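You operate a simulated robot arm through the tools that you are given. There is no shell and no other tool.

The job below is to be done with a simulated two-armed robot. You get a single attempt, and the scene is never put back.

## Task
Clear the measuring table's magnet plate: magnet off, blank to the mat, wipe.
Fine: wipe the grit off with the purple rag and put it back. What is to be rubbed or washed off counts as gone when no trace of it is left.

The check looks at the end state, three seconds after you hand in, the way a careful person would. Anything else that was tipped, shoved, dropped, spilled or broken makes it a failure.

## Robot
Two 7-joint arms with two-finger parallel grippers on one trunk that stands fixed in place. Base frame: the origin is at the foot of the trunk, x ahead of it, y to its left, z up; the work surface is at about z = 800. Lengths are in mm, angles in rad, forces in N, time in s.
The left shoulder is at [48, 174, 1277], the right one opposite. With the tool pointing down near the work surface each hand reaches from about 100 to 640 mm from the base axis, measured 20 degrees to its own side. Payload 3.6 kg a hand.
The tool frame of a hand sits at the grasp point between the pads (the TCP): z along the fingers, y along the line on which they close. The tips reach 30 mm beyond it. Largest opening 110 mm; finger width 20, thickness 10; the body of the gripper, 48 by 112 mm, starts 55 mm behind the TCP.
Orientation is that of the tool frame in the base frame, as [roll, pitch, yaw] about the fixed x, y, z axes, in that order (R = Rz(yaw) Ry(pitch) Rx(roll)). With the fingers straight down and closing along the base's y, the tool's x points along the base's -x, its y along +y and its z along -z.

## Interface
- The arms move only by the tool apply_moves. It takes "left_deltas", "right_deltas" or both (then of equal length, played together; a hand with none holds still); each is a list of rows, each a list of 7 numbers: the shift along the base's x, y, z in mm, then the turn, a rotation vector about the base's x, y, z in degrees, then the gripper command, from -1 (fully open) to 1 (shut), values between in proportion. In form: [[dx, dy, dz, rx, ry, rz, jaw], ...]. A call has 1 to 20 rows; each row shifts and turns the commanded pose from where the row before left it. Rows are played at 5 a second. More than 50 mm and 0.15 rad between two rows, or a gripper value outside its range, and nothing of the call is played. Where a pose cannot be reached the arm comes as near as it can. A force on the tool above 40 N (or 10 N above the force at the start of the call, whichever is more), or a blocked arm, ends the call early, and 0.2 s more pass. Each finger travels about 153 mm/s and halts on what it meets, pressing with about 29 N; the grip force reading is that of the motor and also rises with nothing between the fingers. The clock runs only during rows and for 0.2 s after the last one: add rows that do not move to give the fingers time. The reply holds the time, the measured pose of the TCP, the force on the tool along the base axes, the opening and the grip force, in the units named above and with some noise, with the torque about the TCP (base axes, N m) and any sound that the robot's microphone picked up.
- Cameras (640 x 400 px; columns grow to the right, rows downward): "scene" is now at [112.3, 53.7, 1453.9]; the picture's right is [0.72, -0.69, -0.00], its down [-0.39, -0.41, -0.82] and it looks along [0.57, 0.59, -0.57] (base axes); focal length 214 px, centre (320, 200). "left" rides on the left gripper at [72, -17, -103] in its tool frame; the picture's right is [0.23, 0.97, 0.00], its down [-0.76, 0.18, -0.62] and it looks along [-0.61, 0.14, 0.78] (tool axes); focal length 222 px, centre (320, 200). "right" rides on the right gripper at [72, 17, -103] in its tool frame; the picture's right is [-0.23, 0.97, 0.00], its down [-0.76, -0.18, -0.62] and it looks along [-0.61, -0.14, 0.78] (tool axes); focal length 222 px, centre (320, 200). There is no depth. A picture from a camera that has moved, and an enlarged one, comes with that camera's place and axes in the base frame and with its lens. The place of the scene camera against the robot may be out by one fixed shift of up to 12 mm in any direction.
- grab_frame(camera): a new picture of that camera. It takes no simulated time.
- raise_lower(by): slides the trunk up (or, below 0, down) by that many mm; the arms and the scene camera ride with it, the base frame stays. It gives what a move gives, with no picture.
- head_to(pan, tilt): turns the head with the scene camera to pan (to the left, within 1.501 rad either way) and tilt (down, from -0.506 to 1.204), counted from straight ahead of the robot. It gives what a move gives.
- close_up(camera, box): a new picture of the part [left, top, right, bottom] of that camera's present view, enlarged. It takes no simulated time.
- finish_job(): hands the job in; it is judged then, once.

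Places have to be worked out from the pictures, the camera data and where the tool is seen. Open the grippers and draw the arms clear of the work before you hand the job in, unless the task says otherwise.

The tools are called as name(argument=value, ...) on one line, values as JSON. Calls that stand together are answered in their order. apply_moves: Moves the arms, as the interface text tells. Its arguments: {"type":"object","properties":{"left_deltas":{"type":"array"},"right_deltas":{"type":"array"}},"required":[]} The other tools are called the same way: raise_lower (by) slides the trunk up or down; head_to (pan, tilt) turns the head that bears the scene camera; grab_frame (camera) takes a picture; close_up (camera, box) takes an enlarged picture of a part of a camera's view; finish_job () hands the job in.

At the start:

```text
clock: 0.0
left_tool_pos: [319.4, 445.4, 1297.6]
left_tcp_rot: [3.139, 0.001, -3.141]
left_wrist_force: [-0.3, 0.0, -0.2]
left_torque: [-0.03, 0.0, -0.02]
left_opening: 109.9
left_finger_force: 0.0
right_tool_pos: [411.1, 10.2, 1270.9]
right_tcp_rot: [-3.141, -0.002, 3.141]
right_wrist_force: [0.1, -0.9, 0.3]
right_torque: [0.0, -0.03, 0.0]
right_opening: 110.1
right_finger_force: 0.1
trunk travel left (down, up): [-392.0, 371.0]
head pan, tilt: [0.805, 0.6]
```

scene: 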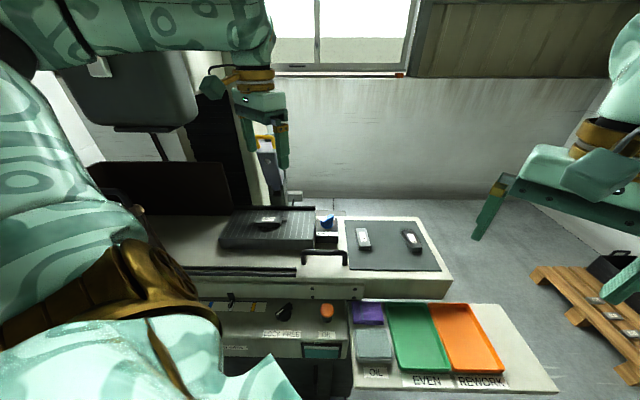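
right: 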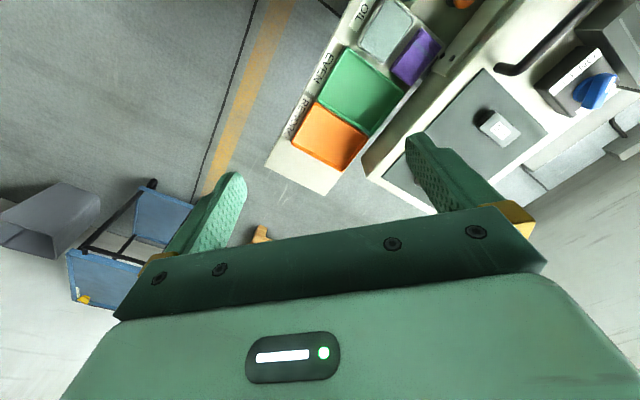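
left: 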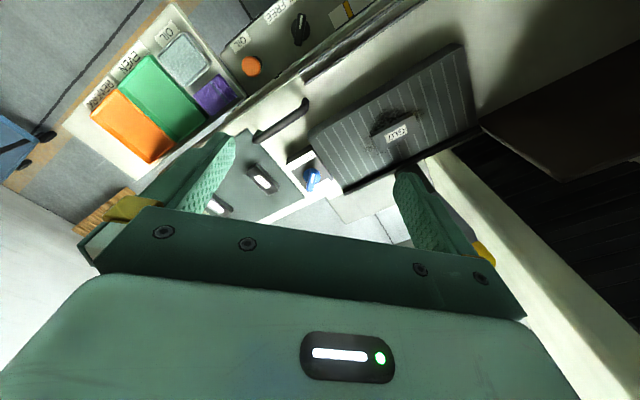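

I'll begin by looking at the scene in detail: the magnet plate with the blank on it, the blue knob beside it, and the mat, rag and trays.

close_up(camera="scene", box=[200, 190, 460, 290])

close_up(camera="scene", box=[200, 280, 560, 400])

close_up(camera="left", box=[220, 20, 500, 220])

close_up(camera="left", box=[60, 0, 360, 180])

close_up(camera="right", box=[260, 0, 640, 220])

```text
2.46 times, centred on (330, 240) of scene
camera zoom: at [112.3, 53.7, 1453.9], right [0.72, -0.69, 0.0], down [-0.39, -0.41, -0.82], along [0.57, 0.59, -0.57], focal length 528 px, centre (295, 102)
```

zoom: 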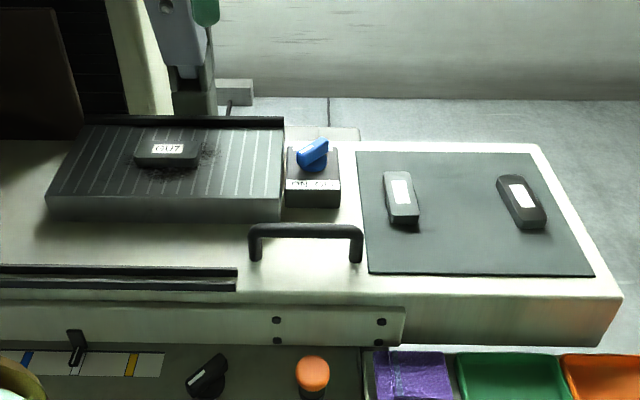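

```text
1.78 times, centred on (380, 340) of scene
camera zoom: at [112.3, 53.7, 1453.9], right [0.72, -0.69, 0.0], down [-0.39, -0.41, -0.82], along [0.57, 0.59, -0.57], focal length 381 px, centre (213, -49)
```

zoom: 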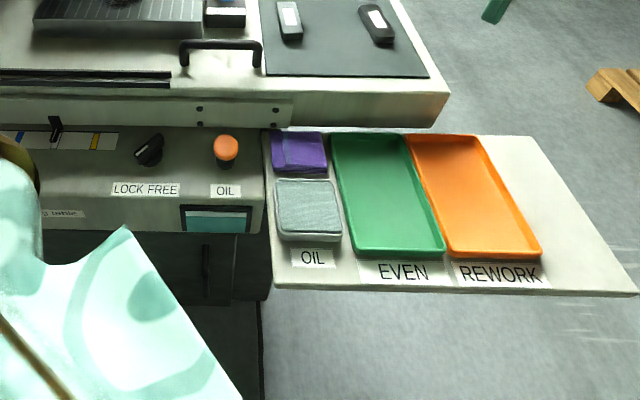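

```text
2.00 times, centred on (360, 120) of left
camera zoom: at [245.8, 428.2, 1401.0], right [-0.23, 0.97, 0.0], down [0.76, 0.18, 0.63], along [0.61, 0.14, -0.78], focal length 444 px, centre (240, 360)
```

zoom: 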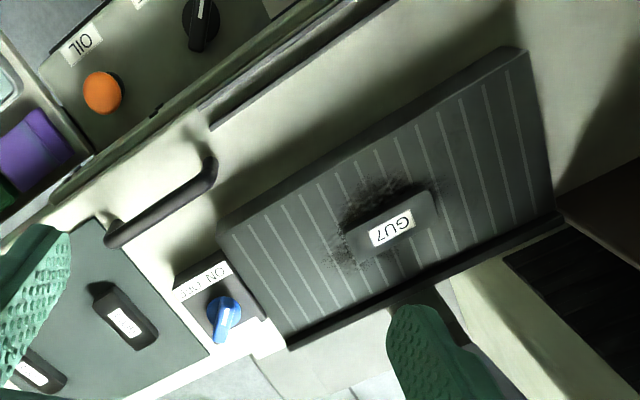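

```text
2.13 times, centred on (210, 90) of left
camera zoom: at [245.8, 428.2, 1401.0], right [-0.23, 0.97, 0.0], down [0.76, 0.18, 0.63], along [0.61, 0.14, -0.78], focal length 474 px, centre (555, 435)
```

zoom: 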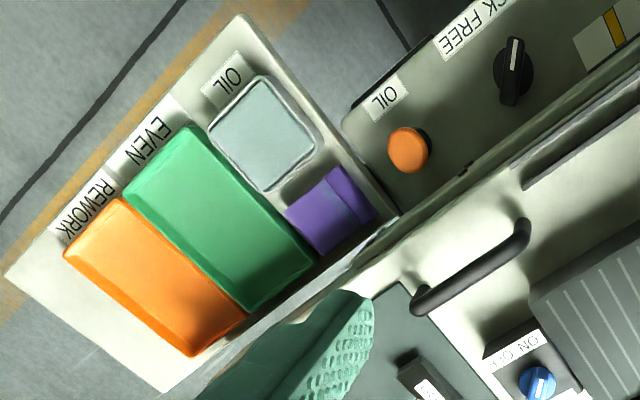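

```text
1.68 times, centred on (450, 110) of right
camera zoom: at [339.1, 24.7, 1374.1], right [0.23, 0.97, 0.0], down [0.76, -0.18, 0.62], along [0.61, -0.14, -0.78], focal length 374 px, centre (101, 352)
```

zoom: 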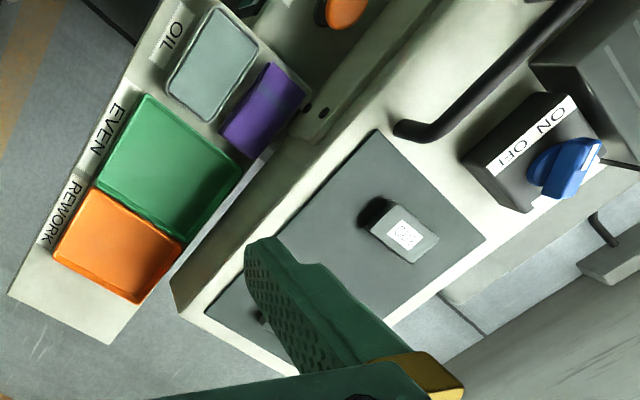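

The blank sits at roughly [394, 624, 948] and the knob near [538, 477, 949], with the table rotated about 45°. I'll turn the head to see what stands around the plate before moving an arm there.

head_to(pan=1.0, tilt=0.55)

grab_frame(camera="scene")

close_up(camera="left", box=[240, 90, 360, 220])

close_up(camera="right", box=[500, 30, 640, 170])

```text
clock: 0.7
left_tool_pos: [319.6, 444.5, 1296.7]
left_tcp_rot: [3.141, 0.001, -3.139]
left_wrist_force: [0.5, 0.3, 0.2]
left_torque: [-0.03, 0.02, 0.04]
left_opening: 110.1
left_finger_force: 0.0
right_tool_pos: [411.1, 9.4, 1269.7]
right_tcp_rot: [3.141, -0.002, 3.14]
right_wrist_force: [0.1, -0.2, 0.3]
right_torque: [0.02, 0.04, 0.02]
right_opening: 109.9
right_finger_force: 0.1
trunk travel left (down, up): [-392.0, 371.0]
head pan, tilt: [1.0, 0.55]
```

```text
taken
camera scene: at [99.7, 65.5, 1458.5], right [0.84, -0.54, 0.0], down [-0.28, -0.44, -0.85], along [0.46, 0.72, -0.52], focal length 214 px, centre (320, 200)
```

scene: 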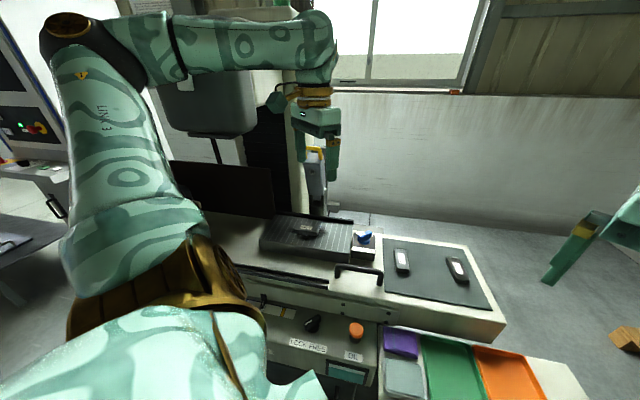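

```text
3.08 times, centred on (300, 155) of left
camera zoom: at [245.8, 428.2, 1401.0], right [-0.23, 0.97, 0.0], down [0.76, 0.18, 0.63], along [0.61, 0.14, -0.78], focal length 684 px, centre (382, 338)
```

zoom: 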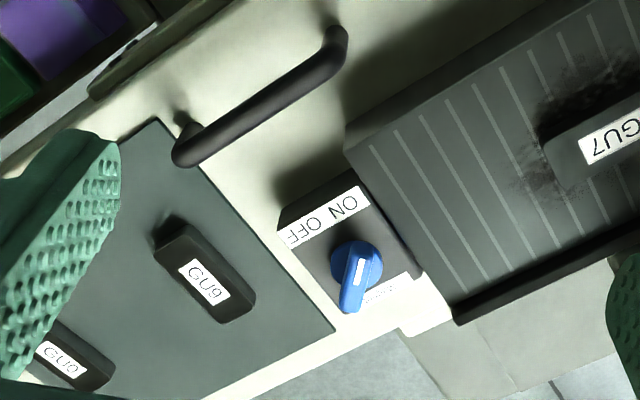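

```text
2.86 times, centred on (570, 100) of right
camera zoom: at [339.1, 24.6, 1374.1], right [0.23, 0.97, 0.0], down [0.76, -0.18, 0.62], along [0.61, -0.14, -0.78], focal length 635 px, centre (-394, 486)
```

zoom: 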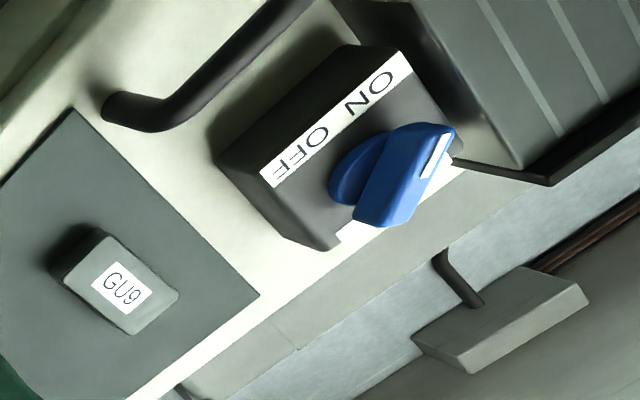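

The knob carries a raised fin with a white mark, and its direction is still unclear. I'll bring the left hand in at a safe height over the knob for a closer view, which also clears the scene camera's view of what stands behind the plate.

apply_moves(left_deltas=[[30, 1, -29, 0, 0, 0, -1], [30, 1, -29, 0, 0, 0, -1], [30, 1, -29, 0, 0, 0, -1], [30, 1, -29, 0, 0, 0, -1], [0, 0, 0, 0, 0, 0, -1]])

grab_frame(camera="left")

grab_frame(camera="scene")

close_up(camera="scene", box=[220, 120, 420, 260])

```text
clock: 1.9
left_tool_pos: [437.7, 448.1, 1182.3]
left_tcp_rot: [3.139, 0.003, -3.141]
left_wrist_force: [-0.1, -0.8, -0.1]
left_torque: [-0.02, -0.02, 0.02]
left_opening: 109.7
left_finger_force: 0.1
right_tool_pos: [410.9, 8.4, 1271.2]
right_tcp_rot: [-3.14, -0.001, -3.14]
right_wrist_force: [-0.3, -0.4, 0.5]
right_torque: [-0.02, -0.01, -0.01]
right_opening: 109.9
right_finger_force: 0.1
trunk travel left (down, up): [-392.0, 371.0]
head pan, tilt: [1.0, 0.55]
```

```text
taken
camera left: at [364.5, 431.6, 1284.6], right [-0.23, 0.97, 0.0], down [0.76, 0.18, 0.63], along [0.61, 0.14, -0.78], focal length 222 px, centre (320, 200)
```

left: 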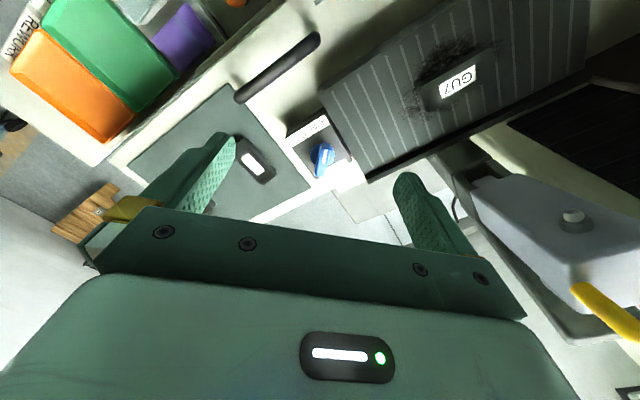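

```text
taken
camera scene: at [98.3, 65.5, 1458.7], right [0.84, -0.54, 0.0], down [-0.28, -0.44, -0.85], along [0.46, 0.72, -0.52], focal length 214 px, centre (320, 200)
```

scene: 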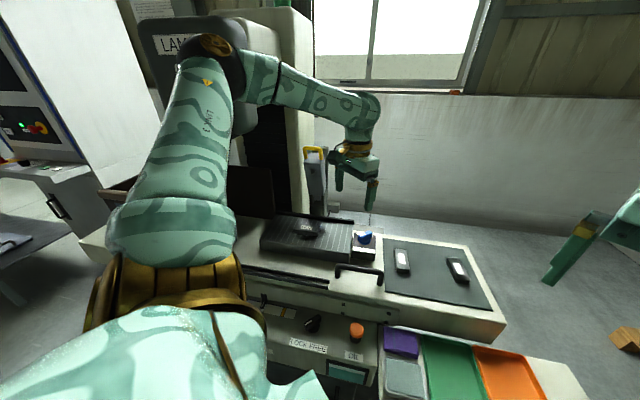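

```text
2.86 times, centred on (320, 190) of scene
camera zoom: at [98.3, 65.5, 1458.7], right [0.84, -0.54, 0.0], down [-0.28, -0.44, -0.85], along [0.46, 0.72, -0.52], focal length 613 px, centre (320, 229)
```

zoom: 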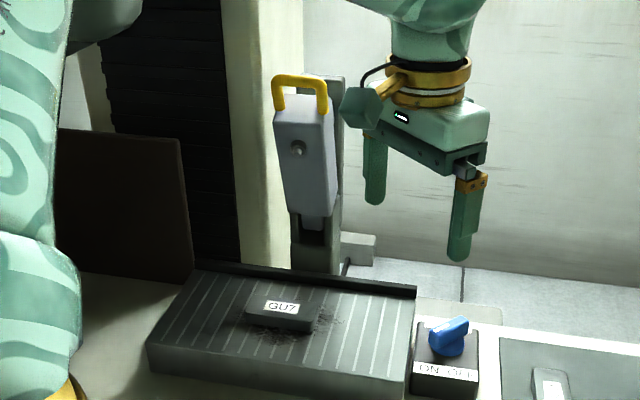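

The tall grey piece with the yellow handle stands about 200 mm behind the blank, near [524, 781], so a vertical approach over the plate is free. Next I'll zoom in on the knob, plate and mat from here.

close_up(camera="left", box=[270, 110, 370, 190])

close_up(camera="left", box=[320, 0, 600, 180])

close_up(camera="left", box=[100, 60, 340, 230])

close_up(camera="scene", box=[330, 220, 400, 270])

```text
5.00 times, centred on (320, 150) of left
camera zoom: at [364.5, 431.6, 1284.6], right [-0.23, 0.97, 0.0], down [0.76, 0.18, 0.63], along [0.61, 0.14, -0.78], focal length 1111 px, centre (320, 450)
```

zoom: 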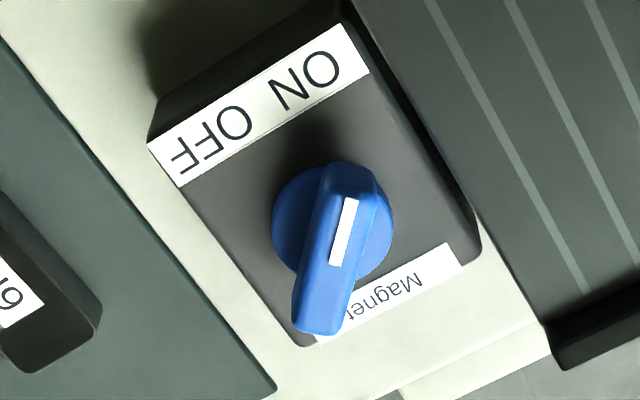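

```text
2.22 times, centred on (460, 90) of left
camera zoom: at [364.5, 431.6, 1284.6], right [-0.23, 0.97, 0.0], down [0.76, 0.18, 0.63], along [0.61, 0.14, -0.78], focal length 494 px, centre (9, 444)
```

zoom: 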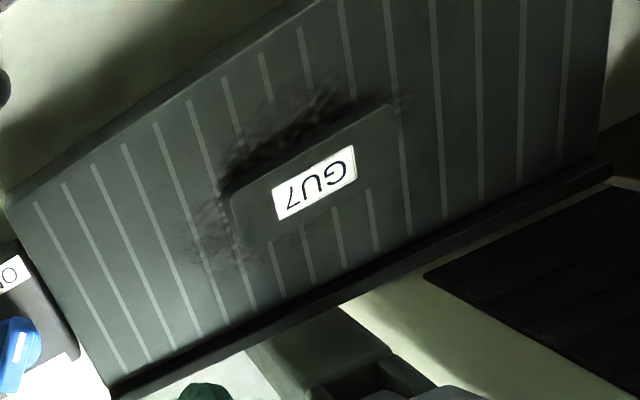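

```text
2.35 times, centred on (220, 145) of left
camera zoom: at [364.5, 431.6, 1284.6], right [-0.23, 0.97, 0.0], down [0.76, 0.18, 0.63], along [0.61, 0.14, -0.78], focal length 523 px, centre (555, 329)
```

zoom: 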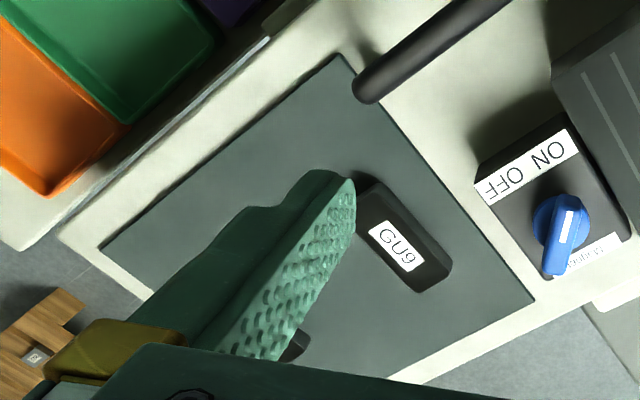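

```text
8.00 times, centred on (365, 245) of scene
camera zoom: at [98.3, 65.5, 1458.7], right [0.84, -0.54, 0.0], down [-0.28, -0.44, -0.85], along [0.46, 0.72, -0.52], focal length 1716 px, centre (-40, -160)
```

zoom: 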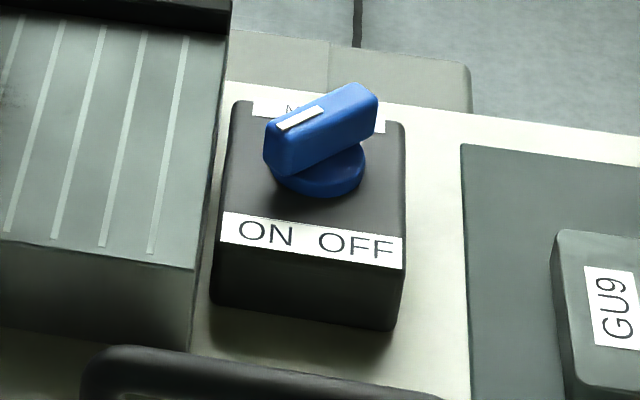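

The knob's mark points to −x (front-left, toward ON), so OFF is a +90° turn about z. Before the arm goes further left I'll check the big grey object up on that side.

head_to(pan=1.4, tilt=0.35)

grab_frame(camera="scene")

```text
clock: 2.8
left_tool_pos: [439.2, 447.7, 1181.5]
left_tcp_rot: [3.14, 0.002, -3.14]
left_wrist_force: [0.1, 0.3, 0.0]
left_torque: [0.01, -0.03, 0.02]
left_opening: 109.8
left_finger_force: 0.1
right_tool_pos: [411.8, 7.5, 1270.3]
right_tcp_rot: [3.141, -0.003, -3.14]
right_wrist_force: [-0.7, -0.1, -0.7]
right_torque: [0.04, 0.0, 0.01]
right_opening: 110.1
right_finger_force: 0.1
trunk travel left (down, up): [-392.0, 371.0]
head pan, tilt: [1.4, 0.351]
```

```text
taken
camera scene: at [67.2, 81.8, 1476.7], right [0.99, -0.17, 0.0], down [-0.06, -0.34, -0.94], along [0.16, 0.93, -0.34], focal length 214 px, centre (320, 200)
```

scene: 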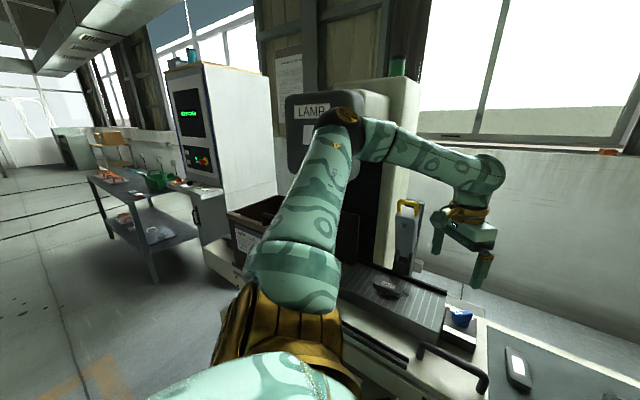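

The LAMP wheel-head box may come close to the forearm once the hand is over the plate. I'll lower the trunk 100 mm, well clear of everything below, to get a second viewpoint and triangulate it.

raise_lower(by=-100)

grab_frame(camera="scene")

grab_frame(camera="left")

```text
clock: 4.1
left_tool_pos: [438.4, 448.9, 1081.5]
left_tcp_rot: [3.141, 0.003, -3.139]
left_wrist_force: [-0.2, -0.5, -0.3]
left_torque: [0.04, -0.01, 0.02]
left_opening: 110.0
left_finger_force: 0.2
right_tool_pos: [411.9, 7.9, 1172.4]
right_tcp_rot: [3.14, 0.0, -3.142]
right_wrist_force: [0.2, 0.0, 1.5]
right_torque: [0.03, 0.0, 0.02]
right_opening: 109.9
right_finger_force: 0.1
trunk travel left (down, up): [-292.0, 471.0]
head pan, tilt: [1.4, 0.351]
```

```text
taken
camera scene: at [102.0, 81.7, 1375.4], right [0.99, -0.17, 0.0], down [-0.06, -0.34, -0.94], along [0.16, 0.93, -0.34], focal length 214 px, centre (320, 200)
```

scene: 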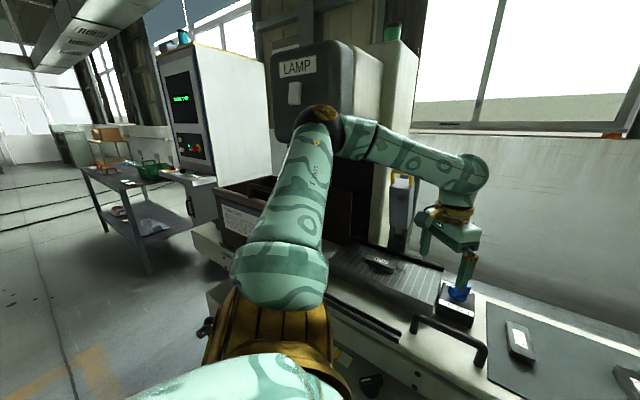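

```text
taken
camera left: at [365.2, 432.1, 1185.5], right [-0.23, 0.97, 0.0], down [0.76, 0.18, 0.63], along [0.61, 0.14, -0.78], focal length 222 px, centre (320, 200)
```

left: 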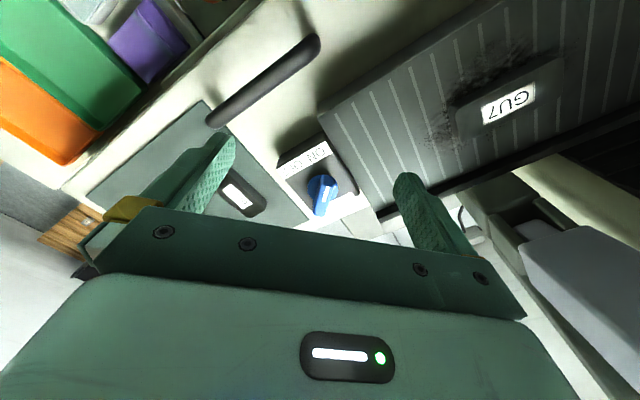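

The LAMP label triangulates consistently to [150, 695, 1501]. I'll zoom in on that box to see which way its face runs and where its lower edge is.

close_up(camera="scene", box=[250, 20, 450, 160])

close_up(camera="scene", box=[310, 160, 520, 320])

```text
2.86 times, centred on (350, 90) of scene
camera zoom: at [102.0, 81.7, 1375.4], right [0.99, -0.17, 0.0], down [-0.06, -0.34, -0.94], along [0.16, 0.93, -0.34], focal length 613 px, centre (234, 514)
```

zoom: 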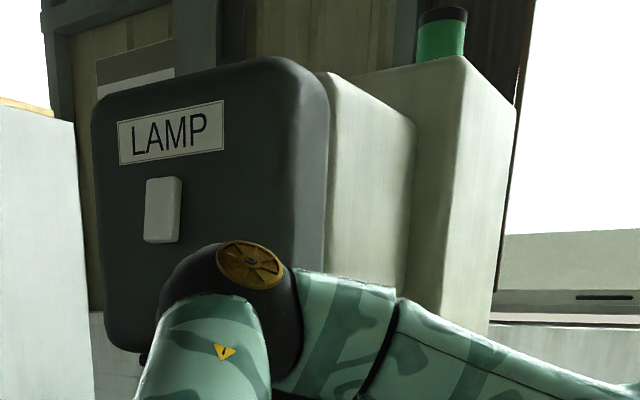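

```text
2.50 times, centred on (415, 240) of scene
camera zoom: at [102.0, 81.7, 1375.4], right [0.99, -0.17, 0.0], down [-0.06, -0.34, -0.94], along [0.16, 0.93, -0.34], focal length 536 px, centre (82, 100)
```

zoom: 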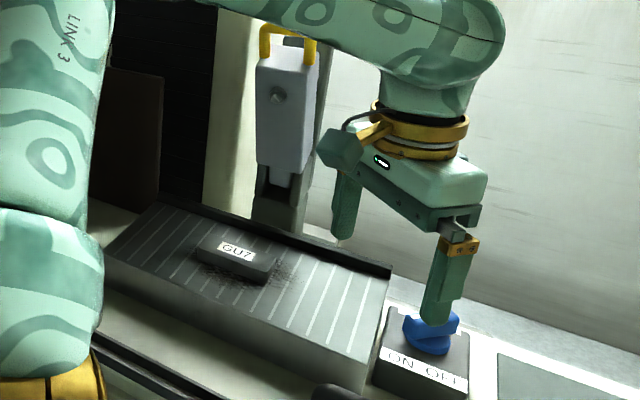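

The wheel-head box has its near corner around [260, 589] for z above about 1334, so I must keep the forearm low or in front of it later. First the knob: I'll move the left hand over it for an exact look.

apply_moves(left_deltas=[[32, 9, 0, 0, 0, 0, -0.3], [32, 9, 0, 0, 0, 0, -0.3], [29, 8, 0, 0, 0, 0, -0.3], [0, 0, 0, 0, 0, 0, -0.3]])

grab_frame(camera="left")

close_up(camera="left", box=[240, 60, 400, 180])

```text
clock: 5.1
left_tool_pos: [531.7, 474.6, 1081.3]
left_tcp_rot: [3.141, 0.003, 3.141]
left_wrist_force: [-0.3, -0.4, -0.4]
left_torque: [-0.02, 0.01, -0.01]
left_opening: 71.6
left_finger_force: 0.1
right_tool_pos: [410.3, 8.9, 1170.6]
right_tcp_rot: [3.141, 0.0, -3.141]
right_wrist_force: [-0.1, 0.6, -0.2]
right_torque: [0.0, -0.01, 0.02]
right_opening: 109.8
right_finger_force: 0.0
trunk travel left (down, up): [-292.0, 471.0]
head pan, tilt: [1.4, 0.351]
```

```text
taken
camera left: at [458.5, 458.2, 1186.0], right [-0.23, 0.97, 0.0], down [0.76, 0.18, 0.63], along [0.61, 0.14, -0.78], focal length 222 px, centre (320, 200)
```

left: 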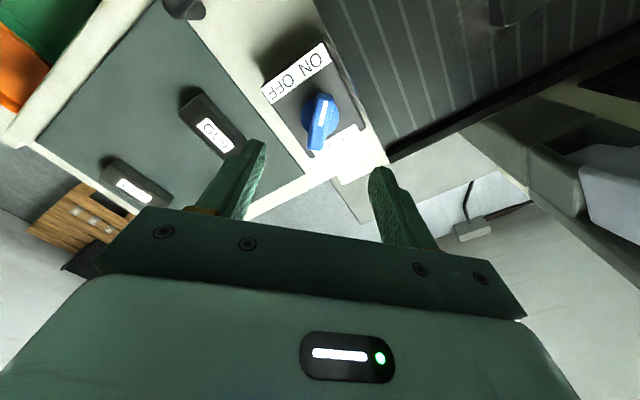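

```text
3.33 times, centred on (320, 120) of left
camera zoom: at [458.5, 458.2, 1186.0], right [-0.23, 0.97, 0.0], down [0.76, 0.18, 0.63], along [0.61, 0.14, -0.78], focal length 740 px, centre (320, 467)
```

zoom: 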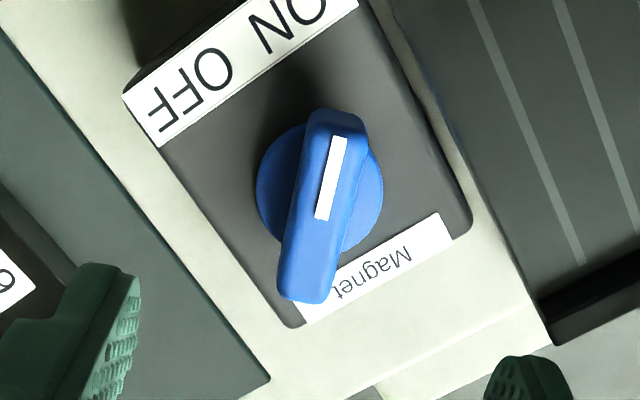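

The fin runs along x centred at about [534.5, 475] with its top near z 972, so the current hand orientation already straddles it. I'll descend until the tips are around z 957.

apply_moves(left_deltas=[[3, 0.5, -30, 0, 0, 0, -0.3], [0, 0, -30, 0, 0, 0, -0.3], [0, 0, -20, 0, 0, 0, -0.3], [0, 0, -14, 0, 0, 0, -0.3], [0, 0, 0, 0, 0, 0, -0.3]])

grab_frame(camera="left")

close_up(camera="left", box=[220, 60, 440, 230])

```text
clock: 6.3
left_tool_pos: [534.0, 475.1, 987.6]
left_tcp_rot: [3.14, 0.004, -3.139]
left_wrist_force: [-0.2, 0.6, 0.1]
left_torque: [-0.04, 0.01, 0.04]
left_opening: 71.6
left_finger_force: 0.0
right_tool_pos: [411.5, 8.7, 1170.7]
right_tcp_rot: [3.141, -0.001, 3.141]
right_wrist_force: [-0.1, -0.5, 0.0]
right_torque: [0.01, 0.01, -0.01]
right_opening: 110.0
right_finger_force: 0.1
trunk travel left (down, up): [-292.0, 471.0]
head pan, tilt: [1.4, 0.351]
```

```text
taken
camera left: at [461.5, 458.8, 1090.8], right [-0.23, 0.97, 0.0], down [0.76, 0.18, 0.63], along [0.61, 0.14, -0.78], focal length 222 px, centre (320, 200)
```

left: 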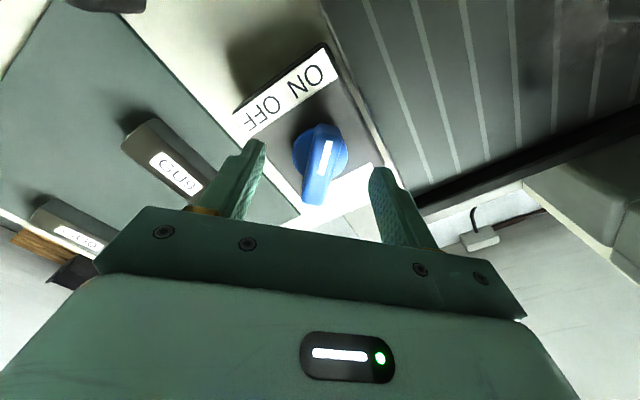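

```text
2.35 times, centred on (330, 145) of left
camera zoom: at [461.5, 458.8, 1090.8], right [-0.23, 0.97, 0.0], down [0.76, 0.18, 0.63], along [0.61, 0.14, -0.78], focal length 523 px, centre (296, 329)
```

zoom: 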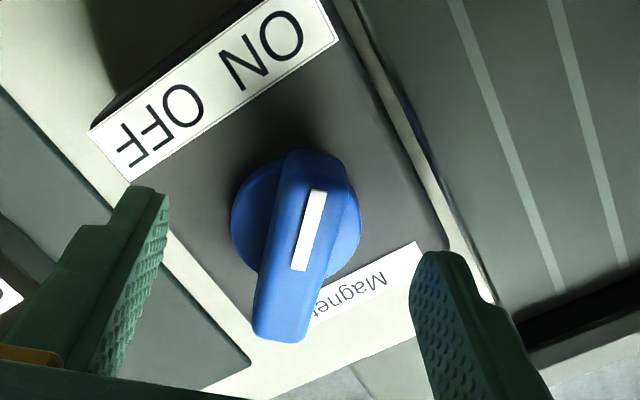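

The fingers straddle the fin as expected with no contact force. I'll go down 5 mm more and close on it.

apply_moves(left_deltas=[[0, 0, -5, 0, 0, 0, -0.3], [0, 0, 0, 0, 0, 0, 1], [0, 0, 0, 0, 0, 0, 1], [0, 0, 0, 0, 0, 0, 1]])

close_up(camera="left", box=[220, 60, 440, 230])

```text
clock: 7.3
left_tool_pos: [534.9, 475.7, 980.4]
left_tcp_rot: [3.141, 0.003, -3.14]
left_wrist_force: [-0.2, 3.2, 0.5]
left_torque: [0.03, 0.4, 0.01]
left_opening: 17.9
left_finger_force: 45.1
right_tool_pos: [412.0, 8.7, 1171.0]
right_tcp_rot: [-3.141, -0.002, -3.139]
right_wrist_force: [0.5, -0.4, 0.1]
right_torque: [0.02, 0.0, 0.02]
right_opening: 110.1
right_finger_force: 0.1
trunk travel left (down, up): [-292.0, 471.0]
head pan, tilt: [1.4, 0.351]
```

```text
2.35 times, centred on (330, 145) of left
camera zoom: at [461.6, 459.7, 1085.4], right [-0.23, 0.97, 0.0], down [0.76, 0.18, 0.62], along [0.61, 0.14, -0.78], focal length 523 px, centre (296, 329)
```

zoom: 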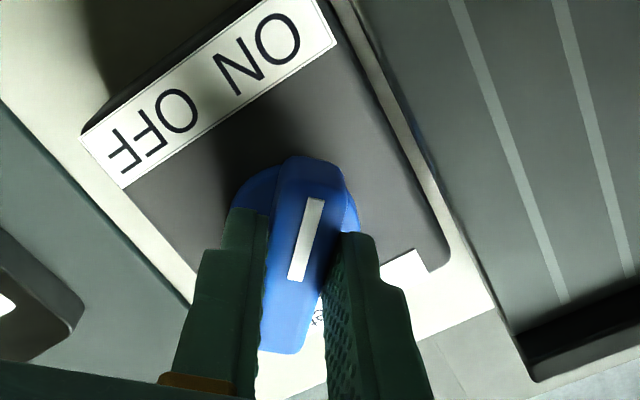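

The fin is gripped (opening 18 mm). I'll start turning it +z toward OFF in small steps and watch the torque.

apply_moves(left_deltas=[[0, 0, 0, 0, 0, 8, 1], [0, 0, 0, 0, 0, 8, 1], [0, 0, 0, 0, 0, 8, 1], [0, 0, 0, 0, 0, 8, 1]])

close_up(camera="left", box=[220, 60, 440, 230])

```text
clock: 8.3
left_tool_pos: [535.5, 472.8, 979.8]
left_tcp_rot: [-3.141, 0.002, -2.58]
left_wrist_force: [-2.2, -8.2, -9.2]
left_torque: [-0.02, -0.79, -0.08]
left_opening: 17.8
left_finger_force: 45.2
right_tool_pos: [412.4, 7.1, 1171.1]
right_tcp_rot: [3.141, -0.002, 3.141]
right_wrist_force: [0.3, 0.6, -0.6]
right_torque: [0.01, -0.02, 0.01]
right_opening: 110.2
right_finger_force: 0.0
trunk travel left (down, up): [-292.0, 471.0]
head pan, tilt: [1.4, 0.351]
```

```text
2.35 times, centred on (330, 145) of left
camera zoom: at [482.6, 421.4, 1085.5], right [-0.71, 0.7, 0.0], down [0.55, 0.56, 0.62], along [0.44, 0.44, -0.78], focal length 523 px, centre (296, 329)
```

zoom: 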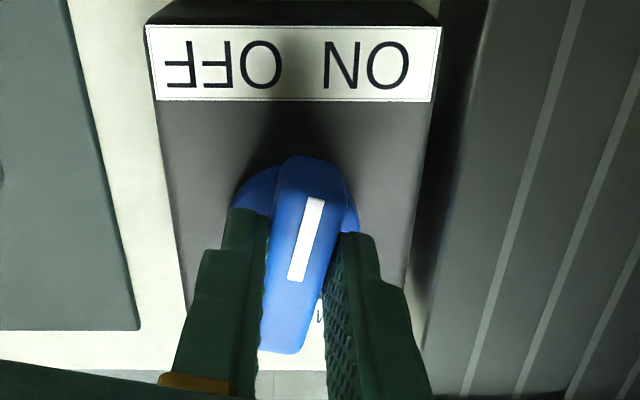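

The knob follows the hand (about 32° turned), with a small side force suggesting the axis is roughly 4–5 mm further in +x than my TCP. I'll compensate along an arc and continue to about 64°.

apply_moves(left_deltas=[[1.1, -2.8, 0, 0, 0, 8, 1], [0.5, -0.5, 0, 0, 0, 8, 1], [0.5, -0.4, 0, 0, 0, 8, 1], [0.6, -0.3, 0, 0, 0, 8, 1]])

close_up(camera="left", box=[220, 60, 440, 230])

```text
clock: 9.3
left_tool_pos: [536.5, 471.8, 981.7]
left_tcp_rot: [3.141, 0.002, -2.019]
left_wrist_force: [-3.4, 0.5, -4.1]
left_torque: [-0.52, 0.13, 0.03]
left_opening: 17.8
left_finger_force: 44.5
right_tool_pos: [410.3, 11.1, 1169.5]
right_tcp_rot: [3.141, -0.001, -3.14]
right_wrist_force: [0.5, -0.7, -0.4]
right_torque: [0.03, 0.0, -0.03]
right_opening: 109.9
right_finger_force: 0.1
trunk travel left (down, up): [-292.0, 471.0]
head pan, tilt: [1.4, 0.351]
```

```text
2.35 times, centred on (330, 145) of left
camera zoom: at [520.8, 399.8, 1085.4], right [-0.98, 0.22, 0.0], down [0.17, 0.76, 0.63], along [0.14, 0.61, -0.78], focal length 523 px, centre (296, 329)
```

zoom: 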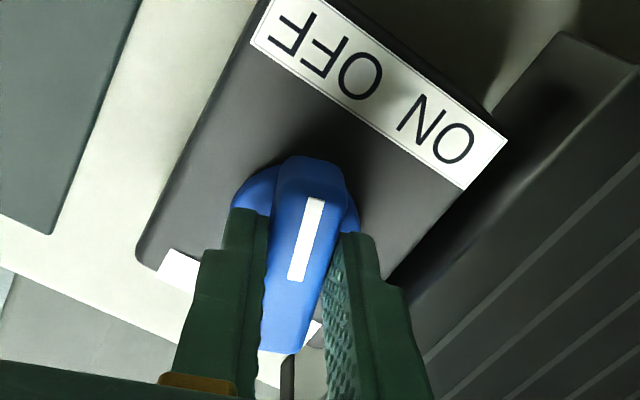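

Force is low and the knob is at about 64°. I'll continue to just past 90° and watch for a stop or click.

apply_moves(left_deltas=[[0.3, -0.1, 0, 0, 0, 8, 1], [0.3, -0.1, 0, 0, 0, 8, 1], [0.3, 0, 0, 0, 0, 8, 1], [0, 0, 0, 0, 0, 4, 1], [0, 0, 0, 0, 0, 0, 1]])

close_up(camera="left", box=[220, 60, 440, 230])

```text
clock: 10.5
left_tool_pos: [540.8, 470.6, 982.1]
left_tcp_rot: [3.139, 0.004, -1.536]
left_wrist_force: [1.7, 1.0, -8.0]
left_torque: [0.11, -0.43, -1.21]
left_opening: 17.8
left_finger_force: 45.2
right_tool_pos: [412.3, 9.5, 1170.2]
right_tcp_rot: [3.141, -0.001, 3.141]
right_wrist_force: [-0.3, -0.4, -0.2]
right_torque: [-0.01, 0.0, 0.0]
right_opening: 109.9
right_finger_force: 0.0
trunk travel left (down, up): [-292.0, 471.0]
head pan, tilt: [1.4, 0.351]
```

```text
2.35 times, centred on (330, 145) of left
camera zoom: at [558.8, 400.1, 1085.4], right [-0.97, -0.26, 0.0], down [-0.2, 0.75, 0.63], along [-0.17, 0.6, -0.78], focal length 523 px, centre (296, 329)
```

zoom: 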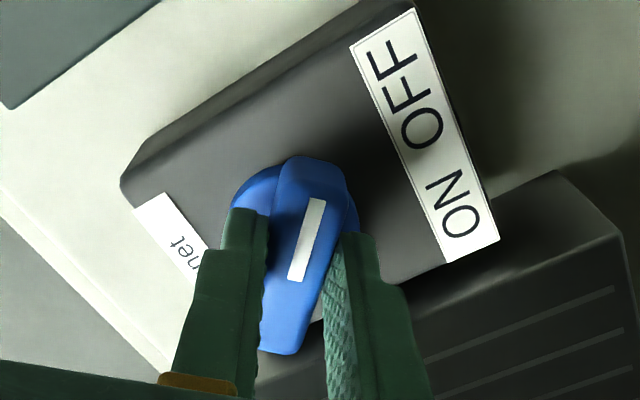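

A −1.2 N·m torque now opposes the turn at about 92°, so the knob is at its OFF stop, symmetric to where ON was. I'll release, retreat upward and look.

apply_moves(left_deltas=[[0, 0, 0, 0, 0, 0, 0.2], [0, 0, 0, 0, 0, 0, 0.0], [0, 0, 0, 0, 0, 0, 0.0], [0, 0, 30, 0, 0, 0, 0.0], [0, 0, 40, 0, 0, 0, 0.0], [0, 0, 40, 0, 0, 0, 0.0], [0, 0, 0, 0, 0, 0, 0.0]])

grab_frame(camera="left")

close_up(camera="left", box=[240, 60, 400, 180])

```text
clock: 12.1
left_tool_pos: [538.6, 471.4, 1092.0]
left_tcp_rot: [3.14, 0.001, -1.535]
left_wrist_force: [-0.3, -0.4, -0.3]
left_torque: [-0.01, -0.01, -0.01]
left_opening: 55.1
left_finger_force: 0.1
right_tool_pos: [411.7, 9.5, 1170.5]
right_tcp_rot: [3.141, -0.004, -3.141]
right_wrist_force: [0.2, 1.0, -0.4]
right_torque: [0.02, 0.0, 0.01]
right_opening: 109.8
right_finger_force: 0.0
trunk travel left (down, up): [-292.0, 471.0]
head pan, tilt: [1.4, 0.351]
```

```text
taken
camera left: at [556.9, 400.7, 1196.4], right [-0.96, -0.26, 0.0], down [-0.2, 0.75, 0.63], along [-0.17, 0.6, -0.78], focal length 222 px, centre (320, 200)
```

left: 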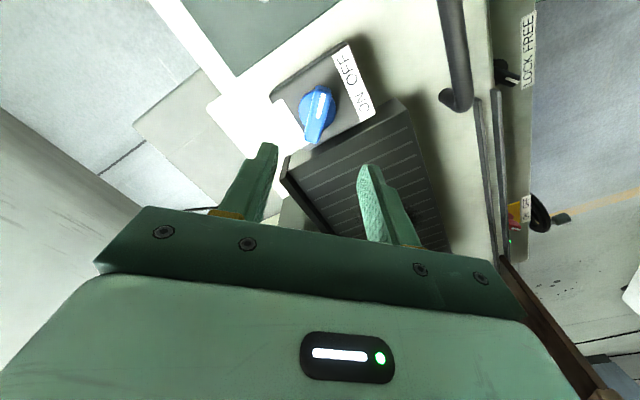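

```text
3.33 times, centred on (320, 120) of left
camera zoom: at [556.9, 400.7, 1196.4], right [-0.96, -0.26, 0.0], down [-0.2, 0.75, 0.63], along [-0.17, 0.6, -0.78], focal length 740 px, centre (320, 467)
```

zoom: 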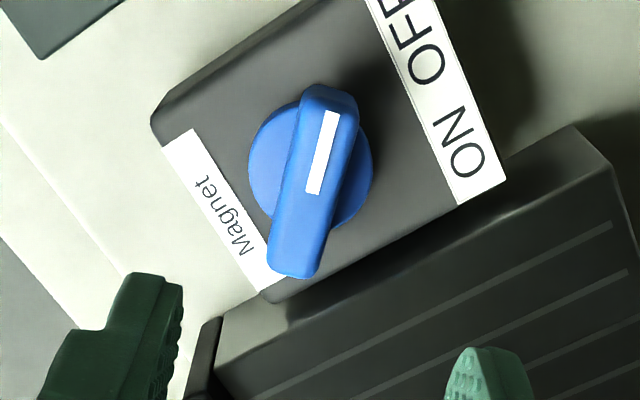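

The knob now rests at OFF. Before moving over the plate I need to know where the forearm and elbow are relative to the wheel head, so I'll take the scene view and swing the right hand's camera to look that way.

grab_frame(camera="scene")

apply_moves(right_deltas=[[0, -10, 20, 0, 0, 8, -1], [0, -10, 20, 0, 0, 8, -1], [0, -10, 20, 0, 0, 8, -1], [0, -10, 20, 0, 0, 8, -1], [0, -10, 20, 0, 0, 8, -1], [0, -10, 20, 0, 0, 8, -1], [0, -10, 20, 0, 0, 8, -1], [0, -10, 20, 0, 0, 8, -1], [0, 0, 0, 0, 0, 8, -1], [0, 0, 0, 0, 0, 8, -1], [0, 0, 0, 0, 0, 0, -1]])

grab_frame(camera="right")

```text
taken
camera scene: at [103.2, 82.1, 1375.1], right [0.99, -0.17, 0.0], down [-0.06, -0.34, -0.94], along [0.16, 0.93, -0.34], focal length 214 px, centre (320, 200)
```

scene: 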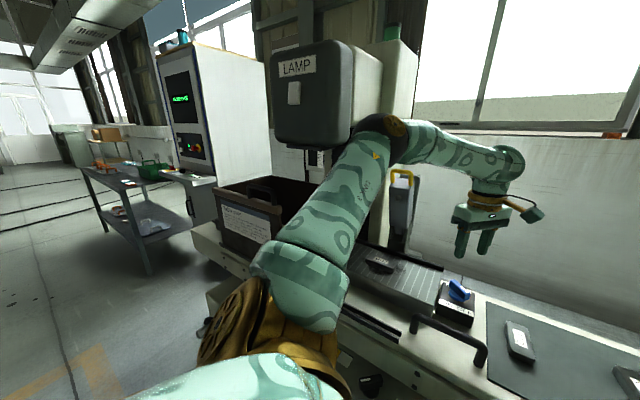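

```text
clock: 14.5
left_tool_pos: [537.2, 472.0, 1092.1]
left_tcp_rot: [3.14, 0.003, -1.534]
left_wrist_force: [-0.8, -0.7, 0.6]
left_torque: [0.03, 0.0, -0.01]
left_opening: 54.8
left_finger_force: 0.1
right_tool_pos: [410.9, -21.1, 1231.1]
right_tcp_rot: [3.137, 0.002, -2.658]
right_wrist_force: [0.4, -0.1, -0.3]
right_torque: [0.01, 0.03, 0.02]
right_opening: 110.2
right_finger_force: 0.0
right hand out of reach, approached as far as the arm can: row 4, 5, 6, 7, 8, 9, 10
trunk travel left (down, up): [-292.0, 471.0]
head pan, tilt: [1.4, 0.351]
```

```text
taken
camera right: at [338.6, -41.8, 1333.8], right [-0.25, 0.97, 0.0], down [0.76, 0.19, 0.63], along [0.6, 0.16, -0.78], focal length 222 px, centre (320, 200)
```

right: 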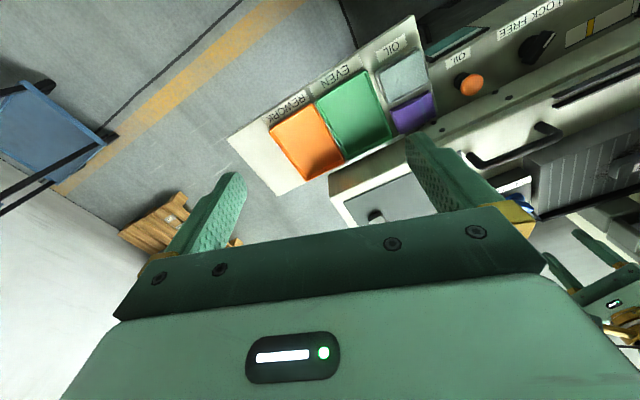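

The right wrist only turns about 27° that way (so by mirror the left hand's usable yaw is on its + side). I'll turn the right hand back and park it further right, and lift the left hand 150 mm before lowering the trunk so the forearm will pass under the wheel head.

apply_moves(left_deltas=[[0, 0, 40, 0, 0, 0, 0.0], [0, 0, 40, 0, 0, 0, 0.0], [0, 0, 40, 0, 0, 0, 0.0], [0, 0, 40, 0, 0, 0, 0.0]], right_deltas=[[0, -20, 0, 0, 0, -8, -1], [0, -20, 0, 0, 0, -8, -1], [0, -20, 0, 0, 0, -8, -1], [0, 0, 0, 0, 0, 0, -1]])

```text
clock: 15.5
left_tool_pos: [546.5, 476.6, 1246.6]
left_tcp_rot: [3.136, 0.003, -1.532]
left_wrist_force: [-0.5, 0.4, 0.2]
left_torque: [0.0, 0.03, 0.01]
left_opening: 55.1
left_finger_force: 0.0
left hand out of reach, approached as far as the arm can: row 4
right_tool_pos: [412.9, -81.8, 1230.0]
right_tcp_rot: [3.138, 0.004, -3.081]
right_wrist_force: [-0.2, -0.4, 0.1]
right_torque: [0.01, 0.03, -0.02]
right_opening: 109.8
right_finger_force: 0.0
trunk travel left (down, up): [-292.0, 471.0]
head pan, tilt: [1.4, 0.351]
```

Now I'll lower the trunk another 150 mm; the left hand will come to about z 1097 above the knob and the right to about 1080, both clear.

raise_lower(by=-150)

grab_frame(camera="scene")

```text
clock: 17.3
left_tool_pos: [608.6, 475.8, 1017.5]
left_tcp_rot: [2.977, 0.009, -1.534]
left_wrist_force: [0.3, 0.5, 0.1]
left_torque: [0.03, 0.01, 0.0]
left_opening: 54.8
left_finger_force: 0.0
right_tool_pos: [410.8, -80.9, 1081.8]
right_tcp_rot: [3.139, 0.005, -3.08]
right_wrist_force: [-0.4, -0.1, 0.2]
right_torque: [-0.02, -0.01, 0.0]
right_opening: 109.8
right_finger_force: 0.0
trunk travel left (down, up): [-142.0, 621.0]
head pan, tilt: [1.4, 0.351]
```

```text
taken
camera scene: at [179.8, 81.6, 1219.3], right [0.99, -0.17, 0.0], down [-0.06, -0.34, -0.94], along [0.16, 0.93, -0.34], focal length 214 px, centre (320, 200)
```

scene: 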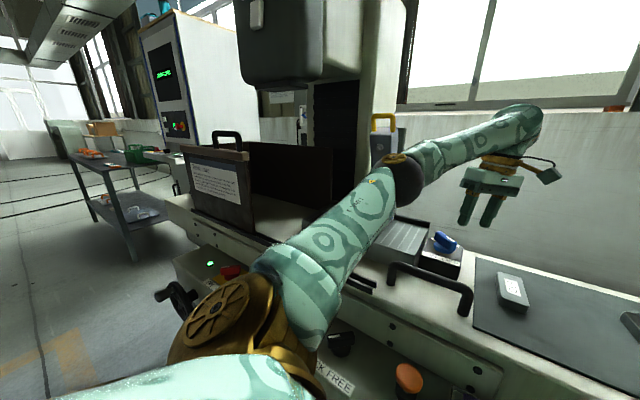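

The trunk leans forward as it lowers, so the left hand got carried to [609, 476, 1017] and tilted slightly; nothing was touched. I'll straighten the tilt, turn the hand back to 45° to the base (in line with the table) and move above the plate.

apply_moves(left_deltas=[[-10, 0, 20, 0.17, -4.7, 0, 0.0], [-10, 0, 20, 0.17, -4.7, 0, 0.0], [-25, 12, 15, 0, 0, -7.5, 0.0], [-30, 15, 15, 0, 0, -7.5, 0.0], [-30, 15, 10, 0, 0, -7.5, -0.3], [-30, 15, 10, 0, 0, -7.5, -0.6], [-30, 15, 10, 0, 0, -7.5, -1], [-20, 10, 0, 0, 0, -7.5, -1], [0, 0, 0, 0, 0, 0, -1]])

grab_frame(camera="left")

grab_frame(camera="scene")

```text
clock: 18.8
left_tool_pos: [486.9, 602.6, 1090.4]
left_tcp_rot: [-3.128, 0.009, -2.096]
left_wrist_force: [-5.7, -22.3, -0.6]
left_torque: [2.06, -0.5, 0.77]
left_opening: 110.1
left_finger_force: 0.1
left hand out of reach, approached as far as the arm can: row 4, 5, 6, 7
right_tool_pos: [411.1, -81.7, 1080.0]
right_tcp_rot: [3.137, 0.006, -3.076]
right_wrist_force: [0.3, 2.2, 0.6]
right_torque: [-0.11, 0.01, 0.02]
right_opening: 109.9
right_finger_force: 0.0
trunk travel left (down, up): [-142.0, 621.0]
head pan, tilt: [1.4, 0.351]
stopped in row 7 (left hand): the force on the tool passed its limit at 63 N (the readings are from after the stop); the commanded pose is now the measured one
```

```text
taken
camera left: at [463.5, 531.6, 1193.8], right [-0.96, 0.29, -0.01], down [0.22, 0.75, 0.63], along [0.19, 0.6, -0.78], focal length 222 px, centre (320, 200)
```

left: 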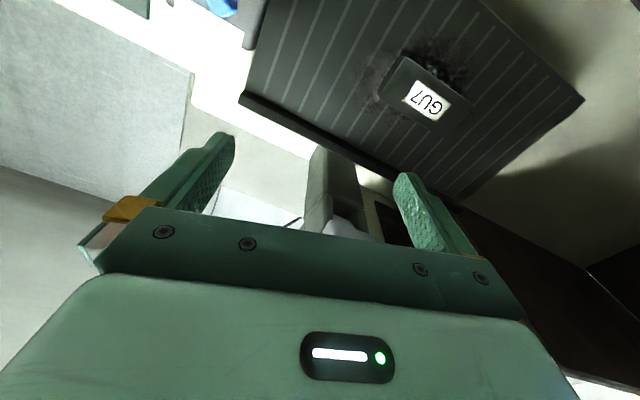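

```text
taken
camera scene: at [180.2, 81.1, 1219.2], right [0.99, -0.17, 0.0], down [-0.06, -0.34, -0.94], along [0.16, 0.93, -0.34], focal length 214 px, centre (320, 200)
```

scene: 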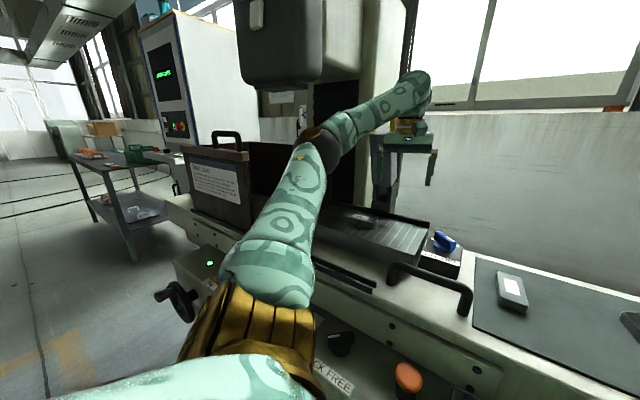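

The hand was driven off course by a reach limit and met something behind the plate (63 N, pushed back in −y). I'll look closely before moving away.

close_up(camera="scene", box=[320, 60, 480, 240])

close_up(camera="left", box=[200, 0, 620, 260])

```text
2.22 times, centred on (400, 150) of scene
camera zoom: at [180.2, 81.1, 1219.2], right [0.99, -0.17, 0.0], down [-0.06, -0.34, -0.94], along [0.16, 0.93, -0.34], focal length 477 px, centre (142, 311)
```

zoom: 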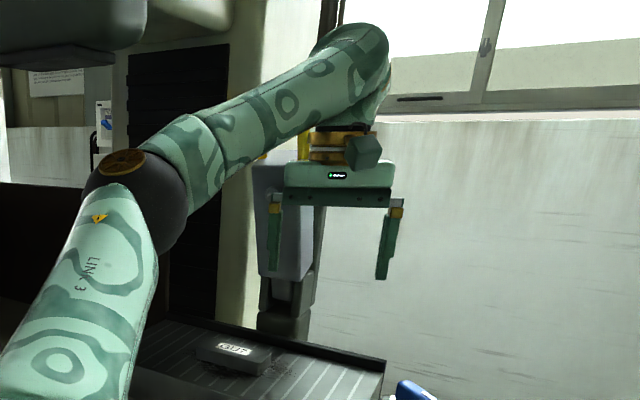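

```text
1.52 times, centred on (410, 130) of left
camera zoom: at [463.5, 531.6, 1193.8], right [-0.96, 0.29, -0.01], down [0.22, 0.75, 0.63], along [0.19, 0.6, -0.78], focal length 338 px, centre (183, 307)
```

zoom: 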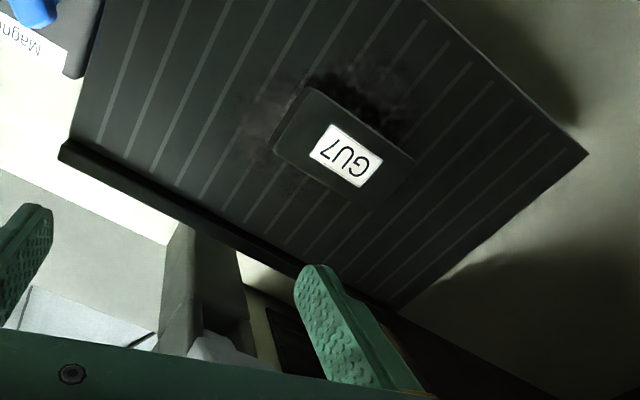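

The gripper body is against the grey guard behind the plate. I'll back straight off toward −y in short steps and drop slightly, which also relieves the wrist limit.

apply_moves(left_deltas=[[-5, -15, 0, 0, 0, 0, -1], [-5, -25, 0, 0, 0, 0, -1], [-5, -25, -5, 0, 0, 0, -1], [0, 0, -10, 0, 0, 0, -1], [0, 0, 0, 0, 0, 0, -1]])

grab_frame(camera="scene")

close_up(camera="scene", box=[320, 60, 480, 240])

grab_frame(camera="left")

```text
clock: 20.0
left_tool_pos: [483.5, 587.8, 1075.6]
left_tcp_rot: [-3.131, 0.01, -2.094]
left_wrist_force: [-0.6, -0.9, -0.6]
left_torque: [0.01, 0.03, 0.03]
left_opening: 110.0
left_finger_force: 0.0
left hand out of reach, approached as far as the arm can: row 1, 2, 3
right_tool_pos: [410.5, -80.8, 1081.8]
right_tcp_rot: [3.139, 0.003, -3.076]
right_wrist_force: [-0.2, -0.1, -0.7]
right_torque: [0.02, -0.02, 0.01]
right_opening: 110.1
right_finger_force: 0.0
trunk travel left (down, up): [-142.0, 621.0]
head pan, tilt: [1.4, 0.351]
```

```text
taken
camera scene: at [180.5, 81.7, 1219.0], right [0.99, -0.17, 0.0], down [-0.06, -0.34, -0.94], along [0.16, 0.93, -0.34], focal length 214 px, centre (320, 200)
```

scene: 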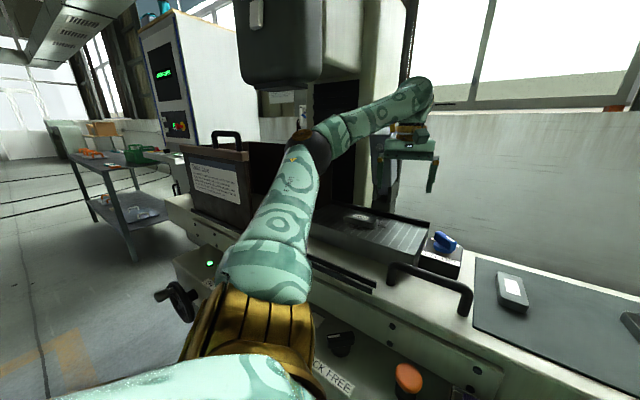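

```text
2.22 times, centred on (400, 150) of scene
camera zoom: at [180.5, 81.7, 1219.0], right [0.99, -0.17, 0.0], down [-0.06, -0.34, -0.94], along [0.16, 0.93, -0.34], focal length 477 px, centre (142, 311)
```

zoom: 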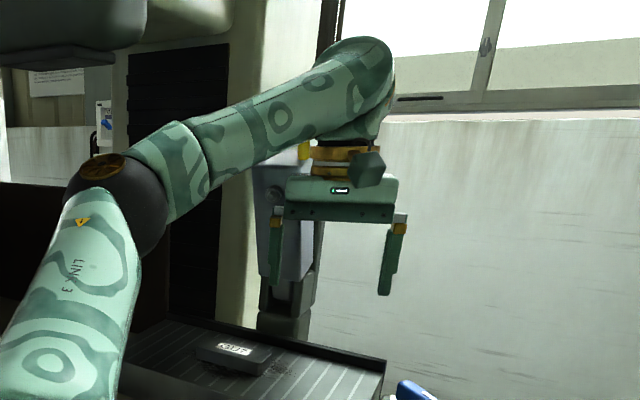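

```text
taken
camera left: at [460.2, 518.0, 1179.1], right [-0.96, 0.29, -0.01], down [0.22, 0.75, 0.63], along [0.19, 0.6, -0.78], focal length 222 px, centre (320, 200)
```

left: 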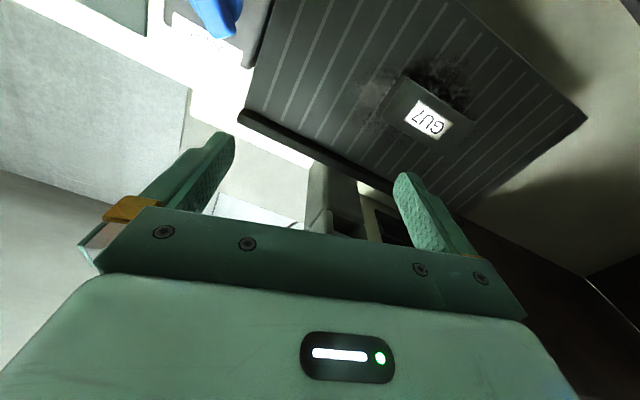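

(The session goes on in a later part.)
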